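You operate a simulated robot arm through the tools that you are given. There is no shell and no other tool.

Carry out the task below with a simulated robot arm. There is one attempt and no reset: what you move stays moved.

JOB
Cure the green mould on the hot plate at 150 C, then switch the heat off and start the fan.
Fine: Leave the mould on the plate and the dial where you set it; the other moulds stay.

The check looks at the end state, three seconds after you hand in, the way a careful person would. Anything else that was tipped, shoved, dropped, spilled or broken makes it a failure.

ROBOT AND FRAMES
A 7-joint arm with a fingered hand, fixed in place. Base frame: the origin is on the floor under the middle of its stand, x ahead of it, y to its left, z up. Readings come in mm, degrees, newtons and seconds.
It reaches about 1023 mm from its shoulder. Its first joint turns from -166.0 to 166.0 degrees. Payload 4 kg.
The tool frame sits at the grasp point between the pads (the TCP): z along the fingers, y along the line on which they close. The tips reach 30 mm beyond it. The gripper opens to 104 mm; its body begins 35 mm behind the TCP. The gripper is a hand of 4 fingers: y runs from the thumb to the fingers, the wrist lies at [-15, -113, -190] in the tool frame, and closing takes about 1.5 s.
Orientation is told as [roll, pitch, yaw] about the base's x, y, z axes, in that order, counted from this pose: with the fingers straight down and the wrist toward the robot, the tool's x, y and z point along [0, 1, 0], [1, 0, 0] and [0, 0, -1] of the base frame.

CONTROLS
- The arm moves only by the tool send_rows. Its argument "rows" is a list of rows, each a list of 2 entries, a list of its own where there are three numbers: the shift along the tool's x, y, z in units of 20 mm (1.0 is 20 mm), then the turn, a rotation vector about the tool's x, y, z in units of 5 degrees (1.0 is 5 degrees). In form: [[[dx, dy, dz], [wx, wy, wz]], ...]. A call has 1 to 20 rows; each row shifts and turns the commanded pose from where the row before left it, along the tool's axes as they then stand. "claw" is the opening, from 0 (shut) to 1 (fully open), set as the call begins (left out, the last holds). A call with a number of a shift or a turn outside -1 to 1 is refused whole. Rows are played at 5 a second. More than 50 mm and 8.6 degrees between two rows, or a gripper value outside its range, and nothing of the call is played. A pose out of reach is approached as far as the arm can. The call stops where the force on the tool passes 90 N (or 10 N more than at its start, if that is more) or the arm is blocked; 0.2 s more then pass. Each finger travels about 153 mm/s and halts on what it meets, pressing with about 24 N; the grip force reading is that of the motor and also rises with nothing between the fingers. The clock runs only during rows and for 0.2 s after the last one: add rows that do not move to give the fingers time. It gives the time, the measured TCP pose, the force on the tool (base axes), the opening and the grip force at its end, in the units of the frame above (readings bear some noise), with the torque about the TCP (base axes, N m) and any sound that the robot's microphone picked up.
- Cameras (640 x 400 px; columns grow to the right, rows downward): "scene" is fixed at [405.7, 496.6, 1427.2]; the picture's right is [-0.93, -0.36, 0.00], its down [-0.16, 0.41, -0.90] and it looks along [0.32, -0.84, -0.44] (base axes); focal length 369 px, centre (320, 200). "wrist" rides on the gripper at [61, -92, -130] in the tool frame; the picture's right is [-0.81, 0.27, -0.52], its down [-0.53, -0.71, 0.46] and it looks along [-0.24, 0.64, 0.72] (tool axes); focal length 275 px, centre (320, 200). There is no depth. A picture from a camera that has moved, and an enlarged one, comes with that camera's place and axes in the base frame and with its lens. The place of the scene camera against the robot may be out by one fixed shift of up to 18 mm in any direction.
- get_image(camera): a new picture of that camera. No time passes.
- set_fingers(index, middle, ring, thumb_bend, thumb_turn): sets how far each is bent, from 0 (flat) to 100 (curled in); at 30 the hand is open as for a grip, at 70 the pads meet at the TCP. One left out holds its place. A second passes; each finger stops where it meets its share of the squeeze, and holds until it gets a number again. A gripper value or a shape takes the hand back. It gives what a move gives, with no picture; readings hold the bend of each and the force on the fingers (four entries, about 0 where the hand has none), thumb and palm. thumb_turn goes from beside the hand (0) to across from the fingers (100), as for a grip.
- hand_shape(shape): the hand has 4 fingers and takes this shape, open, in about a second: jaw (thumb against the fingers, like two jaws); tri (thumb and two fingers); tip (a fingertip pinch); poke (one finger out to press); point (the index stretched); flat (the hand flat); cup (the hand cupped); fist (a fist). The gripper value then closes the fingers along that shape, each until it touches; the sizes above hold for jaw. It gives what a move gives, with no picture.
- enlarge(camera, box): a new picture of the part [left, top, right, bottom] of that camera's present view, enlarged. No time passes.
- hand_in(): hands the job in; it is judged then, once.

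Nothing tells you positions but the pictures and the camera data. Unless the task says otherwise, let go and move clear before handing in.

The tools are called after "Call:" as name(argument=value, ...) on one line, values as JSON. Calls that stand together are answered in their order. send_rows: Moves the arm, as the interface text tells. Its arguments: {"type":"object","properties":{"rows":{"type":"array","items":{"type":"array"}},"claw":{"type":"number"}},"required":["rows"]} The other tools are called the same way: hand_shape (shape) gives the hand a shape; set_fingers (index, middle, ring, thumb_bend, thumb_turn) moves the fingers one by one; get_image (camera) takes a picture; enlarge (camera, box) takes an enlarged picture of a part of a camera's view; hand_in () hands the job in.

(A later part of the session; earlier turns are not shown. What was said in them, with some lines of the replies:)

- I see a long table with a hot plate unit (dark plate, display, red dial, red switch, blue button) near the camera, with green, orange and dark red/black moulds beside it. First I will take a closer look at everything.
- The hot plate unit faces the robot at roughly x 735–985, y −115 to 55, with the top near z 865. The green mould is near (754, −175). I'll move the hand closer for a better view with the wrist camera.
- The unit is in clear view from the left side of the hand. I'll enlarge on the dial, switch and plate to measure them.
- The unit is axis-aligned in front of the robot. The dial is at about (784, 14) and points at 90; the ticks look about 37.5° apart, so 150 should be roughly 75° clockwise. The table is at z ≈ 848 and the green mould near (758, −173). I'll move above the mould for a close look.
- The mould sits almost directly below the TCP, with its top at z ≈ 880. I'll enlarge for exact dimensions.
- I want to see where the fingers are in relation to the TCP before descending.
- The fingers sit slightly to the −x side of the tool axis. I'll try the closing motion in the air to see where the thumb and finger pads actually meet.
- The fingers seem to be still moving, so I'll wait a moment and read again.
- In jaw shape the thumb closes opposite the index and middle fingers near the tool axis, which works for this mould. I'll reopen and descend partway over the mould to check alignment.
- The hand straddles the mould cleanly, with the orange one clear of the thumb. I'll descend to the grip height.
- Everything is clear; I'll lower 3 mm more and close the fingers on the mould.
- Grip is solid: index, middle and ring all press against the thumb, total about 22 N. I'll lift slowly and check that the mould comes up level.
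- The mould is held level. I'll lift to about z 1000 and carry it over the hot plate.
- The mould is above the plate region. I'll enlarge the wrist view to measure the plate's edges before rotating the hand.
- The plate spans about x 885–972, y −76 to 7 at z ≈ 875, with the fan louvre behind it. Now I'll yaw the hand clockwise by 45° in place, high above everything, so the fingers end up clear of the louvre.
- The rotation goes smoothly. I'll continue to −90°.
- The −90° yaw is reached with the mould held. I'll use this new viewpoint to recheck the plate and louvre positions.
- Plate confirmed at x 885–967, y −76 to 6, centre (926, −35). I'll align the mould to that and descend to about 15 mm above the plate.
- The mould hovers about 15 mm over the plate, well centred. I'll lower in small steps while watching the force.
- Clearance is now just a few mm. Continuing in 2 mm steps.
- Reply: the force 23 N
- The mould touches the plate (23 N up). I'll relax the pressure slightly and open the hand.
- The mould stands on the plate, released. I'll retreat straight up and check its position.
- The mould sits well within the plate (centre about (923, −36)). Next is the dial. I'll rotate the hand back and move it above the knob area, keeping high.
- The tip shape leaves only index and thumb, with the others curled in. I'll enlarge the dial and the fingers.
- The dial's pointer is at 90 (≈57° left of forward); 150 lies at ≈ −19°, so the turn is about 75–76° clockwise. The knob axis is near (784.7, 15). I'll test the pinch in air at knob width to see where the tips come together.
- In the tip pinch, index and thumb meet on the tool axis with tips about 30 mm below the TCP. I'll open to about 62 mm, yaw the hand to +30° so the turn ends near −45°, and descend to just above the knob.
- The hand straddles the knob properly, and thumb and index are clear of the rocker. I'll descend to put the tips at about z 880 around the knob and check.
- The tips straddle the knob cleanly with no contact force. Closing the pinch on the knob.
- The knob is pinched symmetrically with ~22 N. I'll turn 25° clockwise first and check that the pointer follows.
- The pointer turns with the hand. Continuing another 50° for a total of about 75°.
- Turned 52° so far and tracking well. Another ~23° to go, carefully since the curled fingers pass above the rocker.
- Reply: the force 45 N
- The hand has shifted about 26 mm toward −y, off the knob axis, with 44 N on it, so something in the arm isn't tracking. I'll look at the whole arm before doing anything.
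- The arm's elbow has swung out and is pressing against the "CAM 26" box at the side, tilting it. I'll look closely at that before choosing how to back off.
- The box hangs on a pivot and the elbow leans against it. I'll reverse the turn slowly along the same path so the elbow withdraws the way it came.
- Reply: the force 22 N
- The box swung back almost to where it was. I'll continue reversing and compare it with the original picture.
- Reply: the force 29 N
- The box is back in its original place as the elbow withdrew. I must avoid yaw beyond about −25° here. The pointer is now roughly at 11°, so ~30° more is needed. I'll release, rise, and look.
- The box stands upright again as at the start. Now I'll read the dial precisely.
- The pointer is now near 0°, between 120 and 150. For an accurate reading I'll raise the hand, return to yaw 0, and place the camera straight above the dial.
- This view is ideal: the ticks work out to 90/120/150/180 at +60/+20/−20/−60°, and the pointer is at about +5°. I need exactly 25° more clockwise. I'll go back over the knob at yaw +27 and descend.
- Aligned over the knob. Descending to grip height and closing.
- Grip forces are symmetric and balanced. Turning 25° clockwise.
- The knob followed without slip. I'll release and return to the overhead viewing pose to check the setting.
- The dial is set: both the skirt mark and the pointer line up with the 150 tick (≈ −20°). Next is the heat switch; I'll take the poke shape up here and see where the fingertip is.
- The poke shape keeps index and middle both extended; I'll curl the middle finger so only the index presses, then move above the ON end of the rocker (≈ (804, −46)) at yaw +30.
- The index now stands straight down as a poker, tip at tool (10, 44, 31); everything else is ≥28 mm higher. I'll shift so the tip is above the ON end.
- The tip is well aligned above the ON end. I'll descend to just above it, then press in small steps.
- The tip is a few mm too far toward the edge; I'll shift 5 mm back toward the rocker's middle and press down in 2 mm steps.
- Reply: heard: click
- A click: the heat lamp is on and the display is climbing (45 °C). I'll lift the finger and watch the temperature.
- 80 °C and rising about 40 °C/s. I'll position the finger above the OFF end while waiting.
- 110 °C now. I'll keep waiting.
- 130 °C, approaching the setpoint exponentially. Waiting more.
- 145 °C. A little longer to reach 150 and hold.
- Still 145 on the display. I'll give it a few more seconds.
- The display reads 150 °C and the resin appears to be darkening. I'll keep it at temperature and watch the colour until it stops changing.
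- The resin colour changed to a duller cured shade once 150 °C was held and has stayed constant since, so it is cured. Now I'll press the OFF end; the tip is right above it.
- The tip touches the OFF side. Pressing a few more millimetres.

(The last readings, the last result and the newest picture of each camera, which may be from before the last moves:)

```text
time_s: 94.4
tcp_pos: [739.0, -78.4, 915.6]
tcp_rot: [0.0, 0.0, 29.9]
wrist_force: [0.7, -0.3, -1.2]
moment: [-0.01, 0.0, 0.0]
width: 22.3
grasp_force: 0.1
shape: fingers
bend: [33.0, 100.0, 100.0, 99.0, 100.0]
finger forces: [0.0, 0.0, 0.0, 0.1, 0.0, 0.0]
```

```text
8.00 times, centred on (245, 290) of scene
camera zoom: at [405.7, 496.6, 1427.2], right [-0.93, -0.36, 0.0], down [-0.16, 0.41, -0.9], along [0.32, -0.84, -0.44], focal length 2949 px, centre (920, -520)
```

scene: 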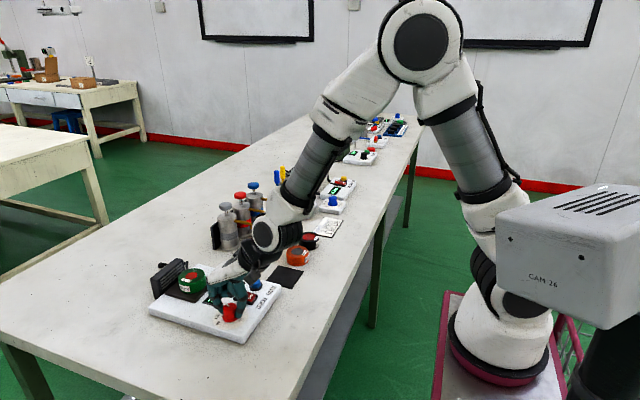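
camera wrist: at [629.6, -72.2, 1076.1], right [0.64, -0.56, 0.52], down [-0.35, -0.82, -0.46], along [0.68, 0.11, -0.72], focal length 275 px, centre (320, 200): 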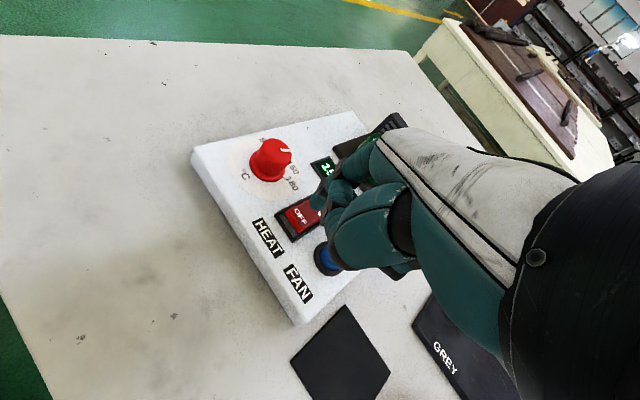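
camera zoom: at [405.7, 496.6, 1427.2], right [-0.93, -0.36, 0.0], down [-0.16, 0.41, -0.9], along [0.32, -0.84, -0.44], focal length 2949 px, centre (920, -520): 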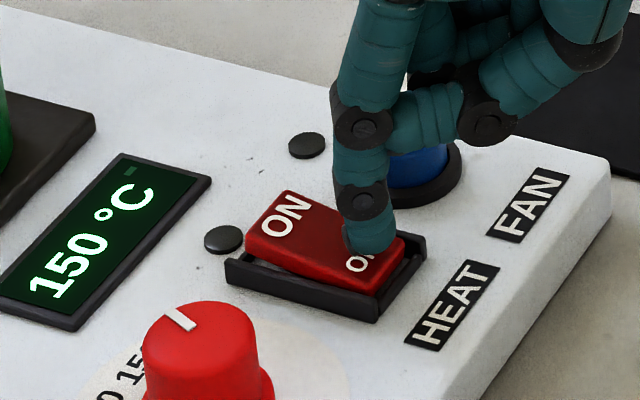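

The heat lamp is off and the rocker is on OFF. I'll lift, and move the fingertip above the blue FAN button (≈ (788, −92)).

Call:
send_rows(rows=[[[0, 0, -0.4], [0, 0, 0]], [[0, 0, -0.6], [0, 0, 0]], [[0, 0, -0.6], [0, 0, 0]], [[-0.76, -0.17, 0], [0, 0, 0]], [[-0.76, -0.17, 0], [0, 0, 0]], [[-0.76, -0.17, 0], [0, 0, 0]], [[0, 0, 0], [0, 0, 0]]])

Call:
enlarge(camera="scene", box=[210, 255, 290, 315])

Call:
enlarge(camera="wrist", box=[240, 130, 420, 290])

Call:
get_image(camera="scene")

```text
time_s: 96.0
tcp_pos: [753.2, -125.3, 946.5]
tcp_rot: [0.0, -0.1, 30.0]
wrist_force: [0.5, 0.2, -0.2]
moment: [-0.02, 0.02, -0.02]
width: 22.3
grasp_force: 0.1
shape: fingers
bend: [33.0, 100.0, 100.0, 99.0, 100.0]
finger forces: [0.1, 0.1, 0.0, 0.1, 0.0, 0.1]
```

```text
6.67 times, centred on (250, 285) of scene
camera zoom: at [405.7, 496.6, 1427.2], right [-0.93, -0.36, 0.0], down [-0.16, 0.41, -0.9], along [0.32, -0.84, -0.44], focal length 2457 px, centre (787, -367)
```

zoom: 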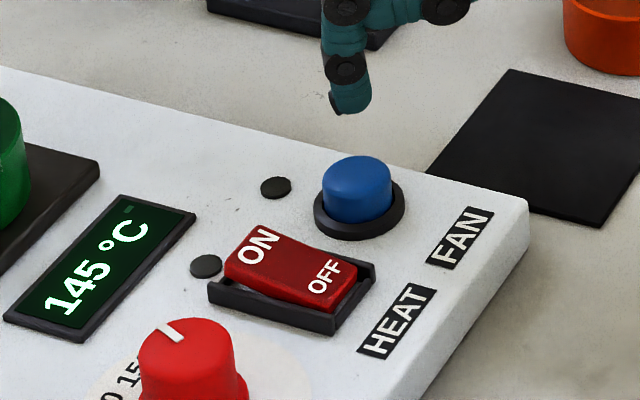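

```text
2.50 times, centred on (330, 210) of wrist
camera zoom: at [644.0, -116.7, 1078.4], right [0.64, -0.56, 0.52], down [-0.35, -0.82, -0.46], along [0.68, 0.11, -0.72], focal length 688 px, centre (295, 175)
```

zoom: 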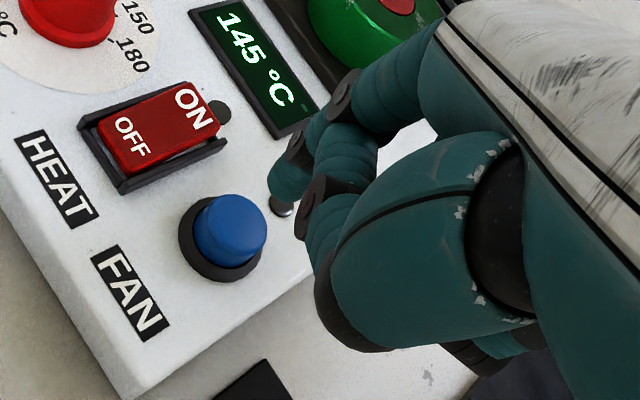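

```text
taken
```

scene: 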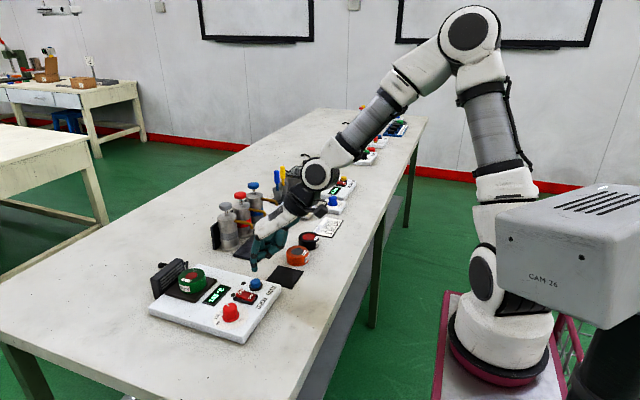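

Reconciling both views, the tip (actually ~36 mm below the TCP) is within 3 mm of the button's axis. A small correction, then descend to just above the button.

Call:
send_rows(rows=[[[0.125, 0.03, 0.3], [0, 0, 0]], [[0, 0, 0.4], [0, 0, 0]], [[0, 0, 0.2], [0, 0, 0]], [[0, 0, 0], [0, 0, 0]]])

Call:
enlarge(camera="scene", box=[220, 260, 290, 310])

Call:
enlarge(camera="wrist", box=[240, 130, 420, 290])

```text
time_s: 97.0
tcp_pos: [752.4, -120.8, 929.3]
tcp_rot: [0.0, -0.1, 30.1]
wrist_force: [0.1, -0.7, 0.4]
moment: [0.01, 0.02, 0.01]
width: 22.0
grasp_force: 0.1
shape: fingers
bend: [33.0, 100.0, 100.0, 99.0, 100.0]
finger forces: [0.1, 0.0, 0.0, 0.0, 0.1, 0.0]
```

```text
8.00 times, centred on (255, 285) of scene
camera zoom: at [405.7, 496.6, 1427.2], right [-0.93, -0.36, 0.0], down [-0.16, 0.41, -0.9], along [0.32, -0.84, -0.44], focal length 2949 px, centre (840, -480)
```

zoom: 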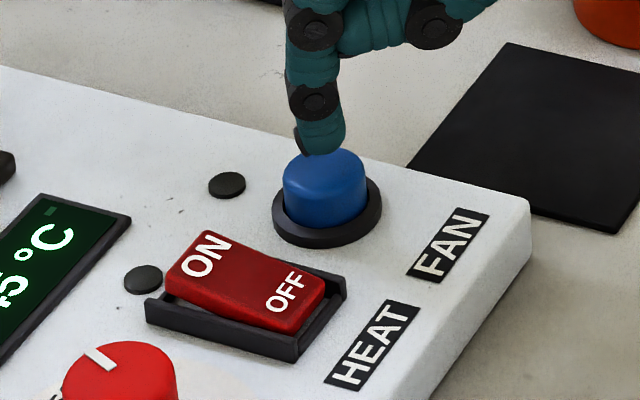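

```text
2.50 times, centred on (330, 210) of wrist
camera zoom: at [643.0, -114.0, 1060.0], right [0.64, -0.56, 0.52], down [-0.35, -0.82, -0.46], along [0.68, 0.11, -0.72], focal length 688 px, centre (295, 175)
```

zoom: 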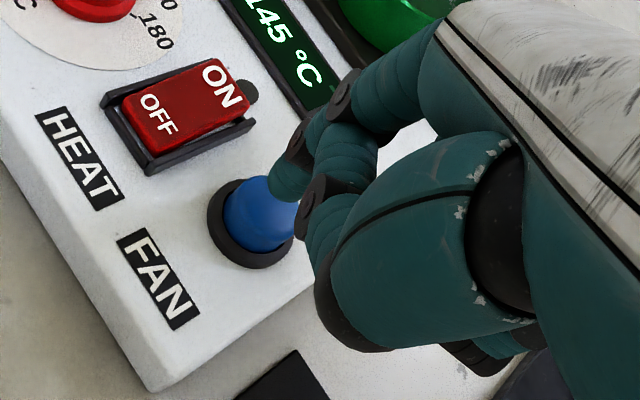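

The tip is right above the blue cap. Pressing down in small steps.

Call:
send_rows(rows=[[[0, 0, 0.2], [0, 0, 0]], [[0, 0, 0.1], [0, 0, 0]], [[0, 0, 0], [0, 0, 0]]])

Call:
send_rows(rows=[[[0, 0, 0.1], [0, 0, 0]], [[0, 0, 0.1], [0, 0, 0]], [[0, 0, 0], [0, 0, 0]]])

Call:
enlarge(camera="scene", box=[220, 260, 290, 310])

```text
time_s: 97.8
tcp_pos: [751.5, -120.6, 923.3]
tcp_rot: [0.0, 0.1, 30.0]
wrist_force: [-0.9, -0.5, 0.9]
moment: [-0.02, 0.01, -0.05]
width: 22.5
grasp_force: 0.1
shape: fingers
bend: [33.0, 100.0, 100.0, 99.0, 100.0]
finger forces: [0.1, 0.0, 0.0, 0.0, 0.0, 0.0]
```

```text
time_s: 98.6
tcp_pos: [751.6, -120.5, 918.2]
tcp_rot: [0.0, 0.0, 30.0]
wrist_force: [-0.1, 1.1, 0.7]
moment: [0.03, -0.01, -0.02]
width: 22.2
grasp_force: 0.2
shape: fingers
bend: [33.0, 100.0, 100.0, 99.0, 100.0]
finger forces: [0.8, 0.0, 0.1, 0.1, 0.0, 0.0]
```

```text
8.00 times, centred on (255, 285) of scene
camera zoom: at [405.7, 496.6, 1427.2], right [-0.93, -0.36, 0.0], down [-0.16, 0.41, -0.9], along [0.32, -0.84, -0.44], focal length 2949 px, centre (840, -480)
```

zoom: 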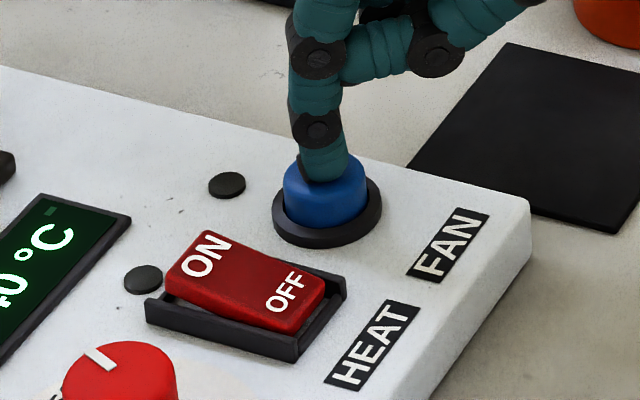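

The tip is touching the cap. Continuing until a click.

Call:
send_rows(rows=[[[0, 0, 0.1], [0, 0, 0]], [[0, 0, 0.05], [0, 0, 0]], [[0, 0, 0], [0, 0, 0]]])

Call:
enlarge(camera="scene", box=[220, 260, 290, 310])

```text
time_s: 99.4
tcp_pos: [753.1, -120.8, 916.6]
tcp_rot: [0.0, 0.0, 30.0]
wrist_force: [1.4, -0.9, 1.8]
moment: [0.06, -0.04, 0.0]
width: 22.1
grasp_force: 0.7
shape: fingers
bend: [33.0, 100.0, 100.0, 99.0, 100.0]
finger forces: [2.0, 0.1, 0.0, 0.0, 0.0, 0.0]
heard: click
```

```text
8.00 times, centred on (255, 285) of scene
camera zoom: at [405.7, 496.6, 1427.2], right [-0.93, -0.36, 0.0], down [-0.16, 0.41, -0.9], along [0.32, -0.84, -0.44], focal length 2949 px, centre (840, -480)
```

zoom: 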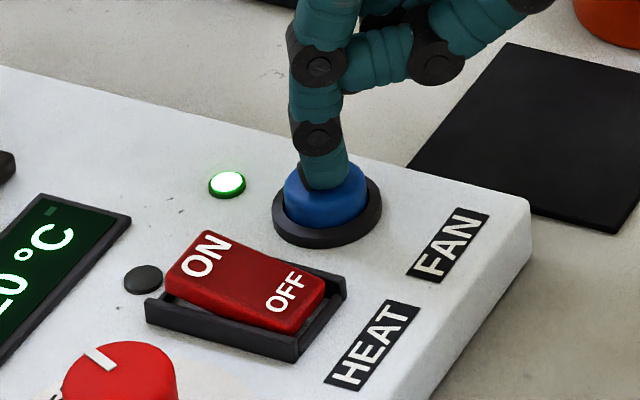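

Click: the green fan lamp is lit, heat lamp dark. I'll retract straight up and verify the whole scene.

Call:
send_rows(rows=[[[0, 0, -0.3], [0, 0, 0]], [[0, 0, -0.6], [0, 0, 0]], [[0, 0, -0.8], [0, 0, 0]], [[0, 0, -0.8], [0, 0, 0]], [[0, 0, -0.8], [0, 0, 0]], [[0, 0, -0.8], [0, 0, 0]], [[0, 0, -0.8], [0, 0, 0]], [[0, 0, -0.8], [0, 0, 0]], [[0, -0.8, -0.5], [0, 0, 0]], [[0, -0.8, -0.5], [0, 0, 0]], [[0, -0.8, -0.5], [0, 0, 0]], [[0, -0.8, -0.5], [0, 0, 0]], [[0, 0, 0], [0, 0, 0]]])

Call:
get_image(camera="scene")

Call:
enlarge(camera="scene", box=[140, 240, 310, 350])

Call:
get_image(camera="wrist")

Call:
enlarge(camera="scene", box=[480, 160, 640, 350])

```text
time_s: 102.2
tcp_pos: [697.1, -154.6, 1071.6]
tcp_rot: [-0.1, 0.0, 29.9]
wrist_force: [0.3, 0.7, 0.1]
moment: [-0.02, 0.0, 0.0]
width: 22.1
grasp_force: 0.1
shape: fingers
bend: [33.0, 100.0, 100.0, 99.0, 100.0]
finger forces: [0.0, 0.1, 0.0, 0.1, 0.0, 0.0]
```

```text
taken
```

scene: 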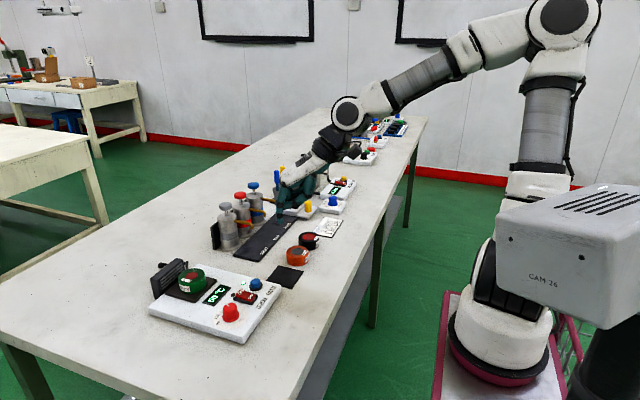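

```text
3.64 times, centred on (225, 295) of scene
camera zoom: at [405.7, 496.6, 1427.2], right [-0.93, -0.36, 0.0], down [-0.16, 0.41, -0.9], along [0.32, -0.84, -0.44], focal length 1340 px, centre (666, -146)
```

zoom: 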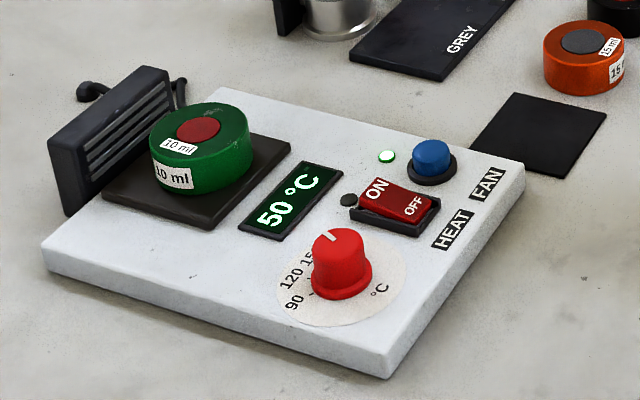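

```text
taken
camera wrist: at [587.2, -146.2, 1201.4], right [0.64, -0.56, 0.52], down [-0.35, -0.82, -0.46], along [0.68, 0.11, -0.72], focal length 275 px, centre (320, 200)
```

wrist: 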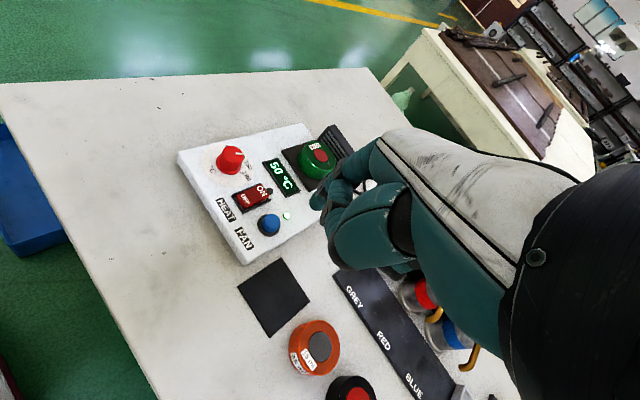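

```text
2.11 times, centred on (560, 255) of scene
camera zoom: at [405.7, 496.6, 1427.2], right [-0.93, -0.36, 0.0], down [-0.16, 0.41, -0.9], along [0.32, -0.84, -0.44], focal length 776 px, centre (-185, 84)
```

zoom: 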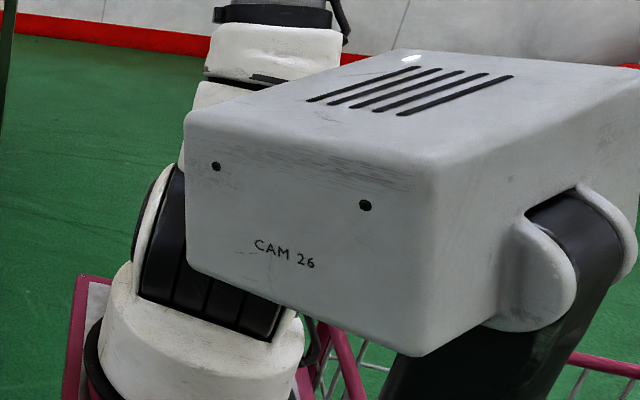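

Everything looks right: heat off, fan lamp lit, display down to 50 °C, mould on the plate, other moulds in place, and the camera box upright. One last check of the dial and indicators before handing in.

Call:
enlarge(camera="wrist", box=[190, 120, 350, 260])

Call:
enlarge(camera="scene", box=[200, 280, 270, 335])

Call:
enlarge(camera="scene", box=[200, 150, 380, 290])

```text
2.86 times, centred on (270, 190) of wrist
camera zoom: at [587.2, -146.2, 1201.4], right [0.64, -0.56, 0.52], down [-0.35, -0.82, -0.46], along [0.68, 0.11, -0.72], focal length 786 px, centre (463, 229)
```

zoom: 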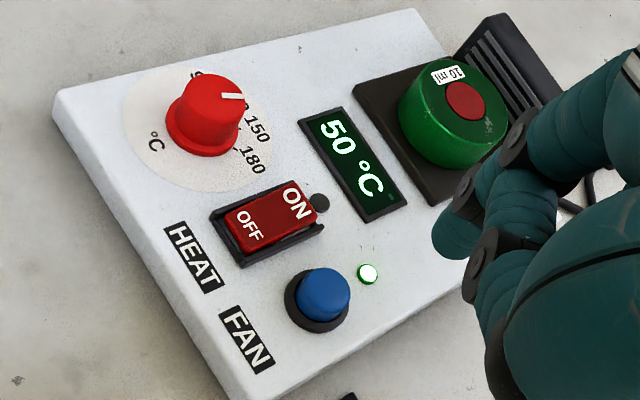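

```text
7.27 times, centred on (235, 308) of scene
camera zoom: at [405.7, 496.6, 1427.2], right [-0.93, -0.36, 0.0], down [-0.16, 0.41, -0.9], along [0.32, -0.84, -0.44], focal length 2681 px, centre (938, -582)
```

zoom: 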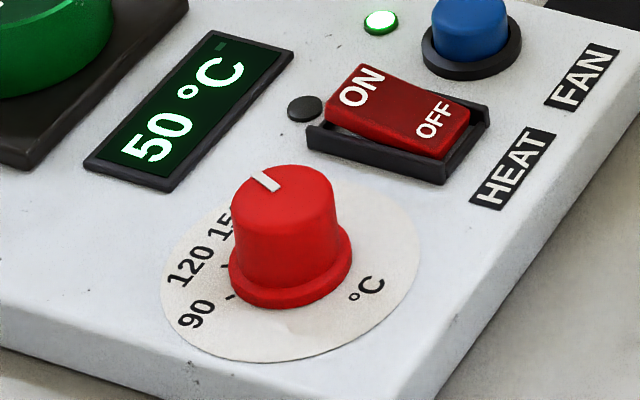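

```text
2.86 times, centred on (290, 220) of scene
camera zoom: at [405.7, 496.6, 1427.2], right [-0.93, -0.36, 0.0], down [-0.16, 0.41, -0.9], along [0.32, -0.84, -0.44], focal length 1053 px, centre (406, 143)
```

zoom: 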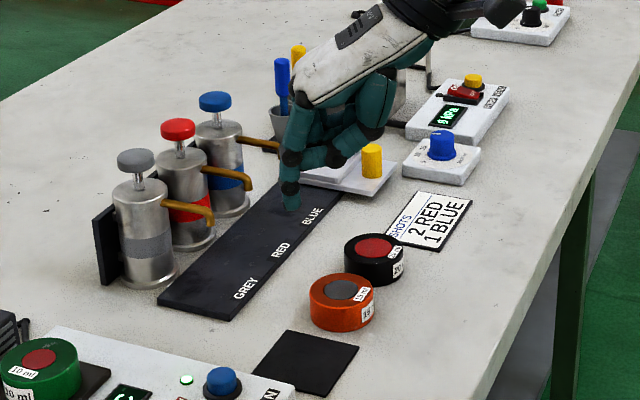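

The green mould is cured on the plate, the dial is at 150, the heat is off and the fan is running. The other moulds and the pumps haven't moved, and the hand is clear, so I'm handing in.

Call:
hand_in()

```text
The job is handed in.
```

I handed the job in with the green mould cured on the hot plate, the heat switched off and the fan running. I don't have the check's result. One thing did go wrong along the way: the arm knocked the CAM 26 camera box.

- **Mould:** It sits within the plate's edges. The display reached 150 °C, and the resin turned a duller red and stayed that way.
- **Dial:** It is set to 150. The pointer and skirt mark both line up with the 150 tick in an overhead view taken before heating.
- **Heat and fan:** The rocker is on OFF with its lamp dark. The green fan lamp is lit, and the display was down to 50 °C when I handed in.
- **Other items:** The orange and black moulds and the pumps are where they started.

**The bump:** While I was turning the dial, the arm's elbow pushed the CAM 26 box and tilted it. I backed the arm off along the same path and the box swung upright again. It looks to be in its original position, but I had no close-up from before to compare, so a small shift is possible.
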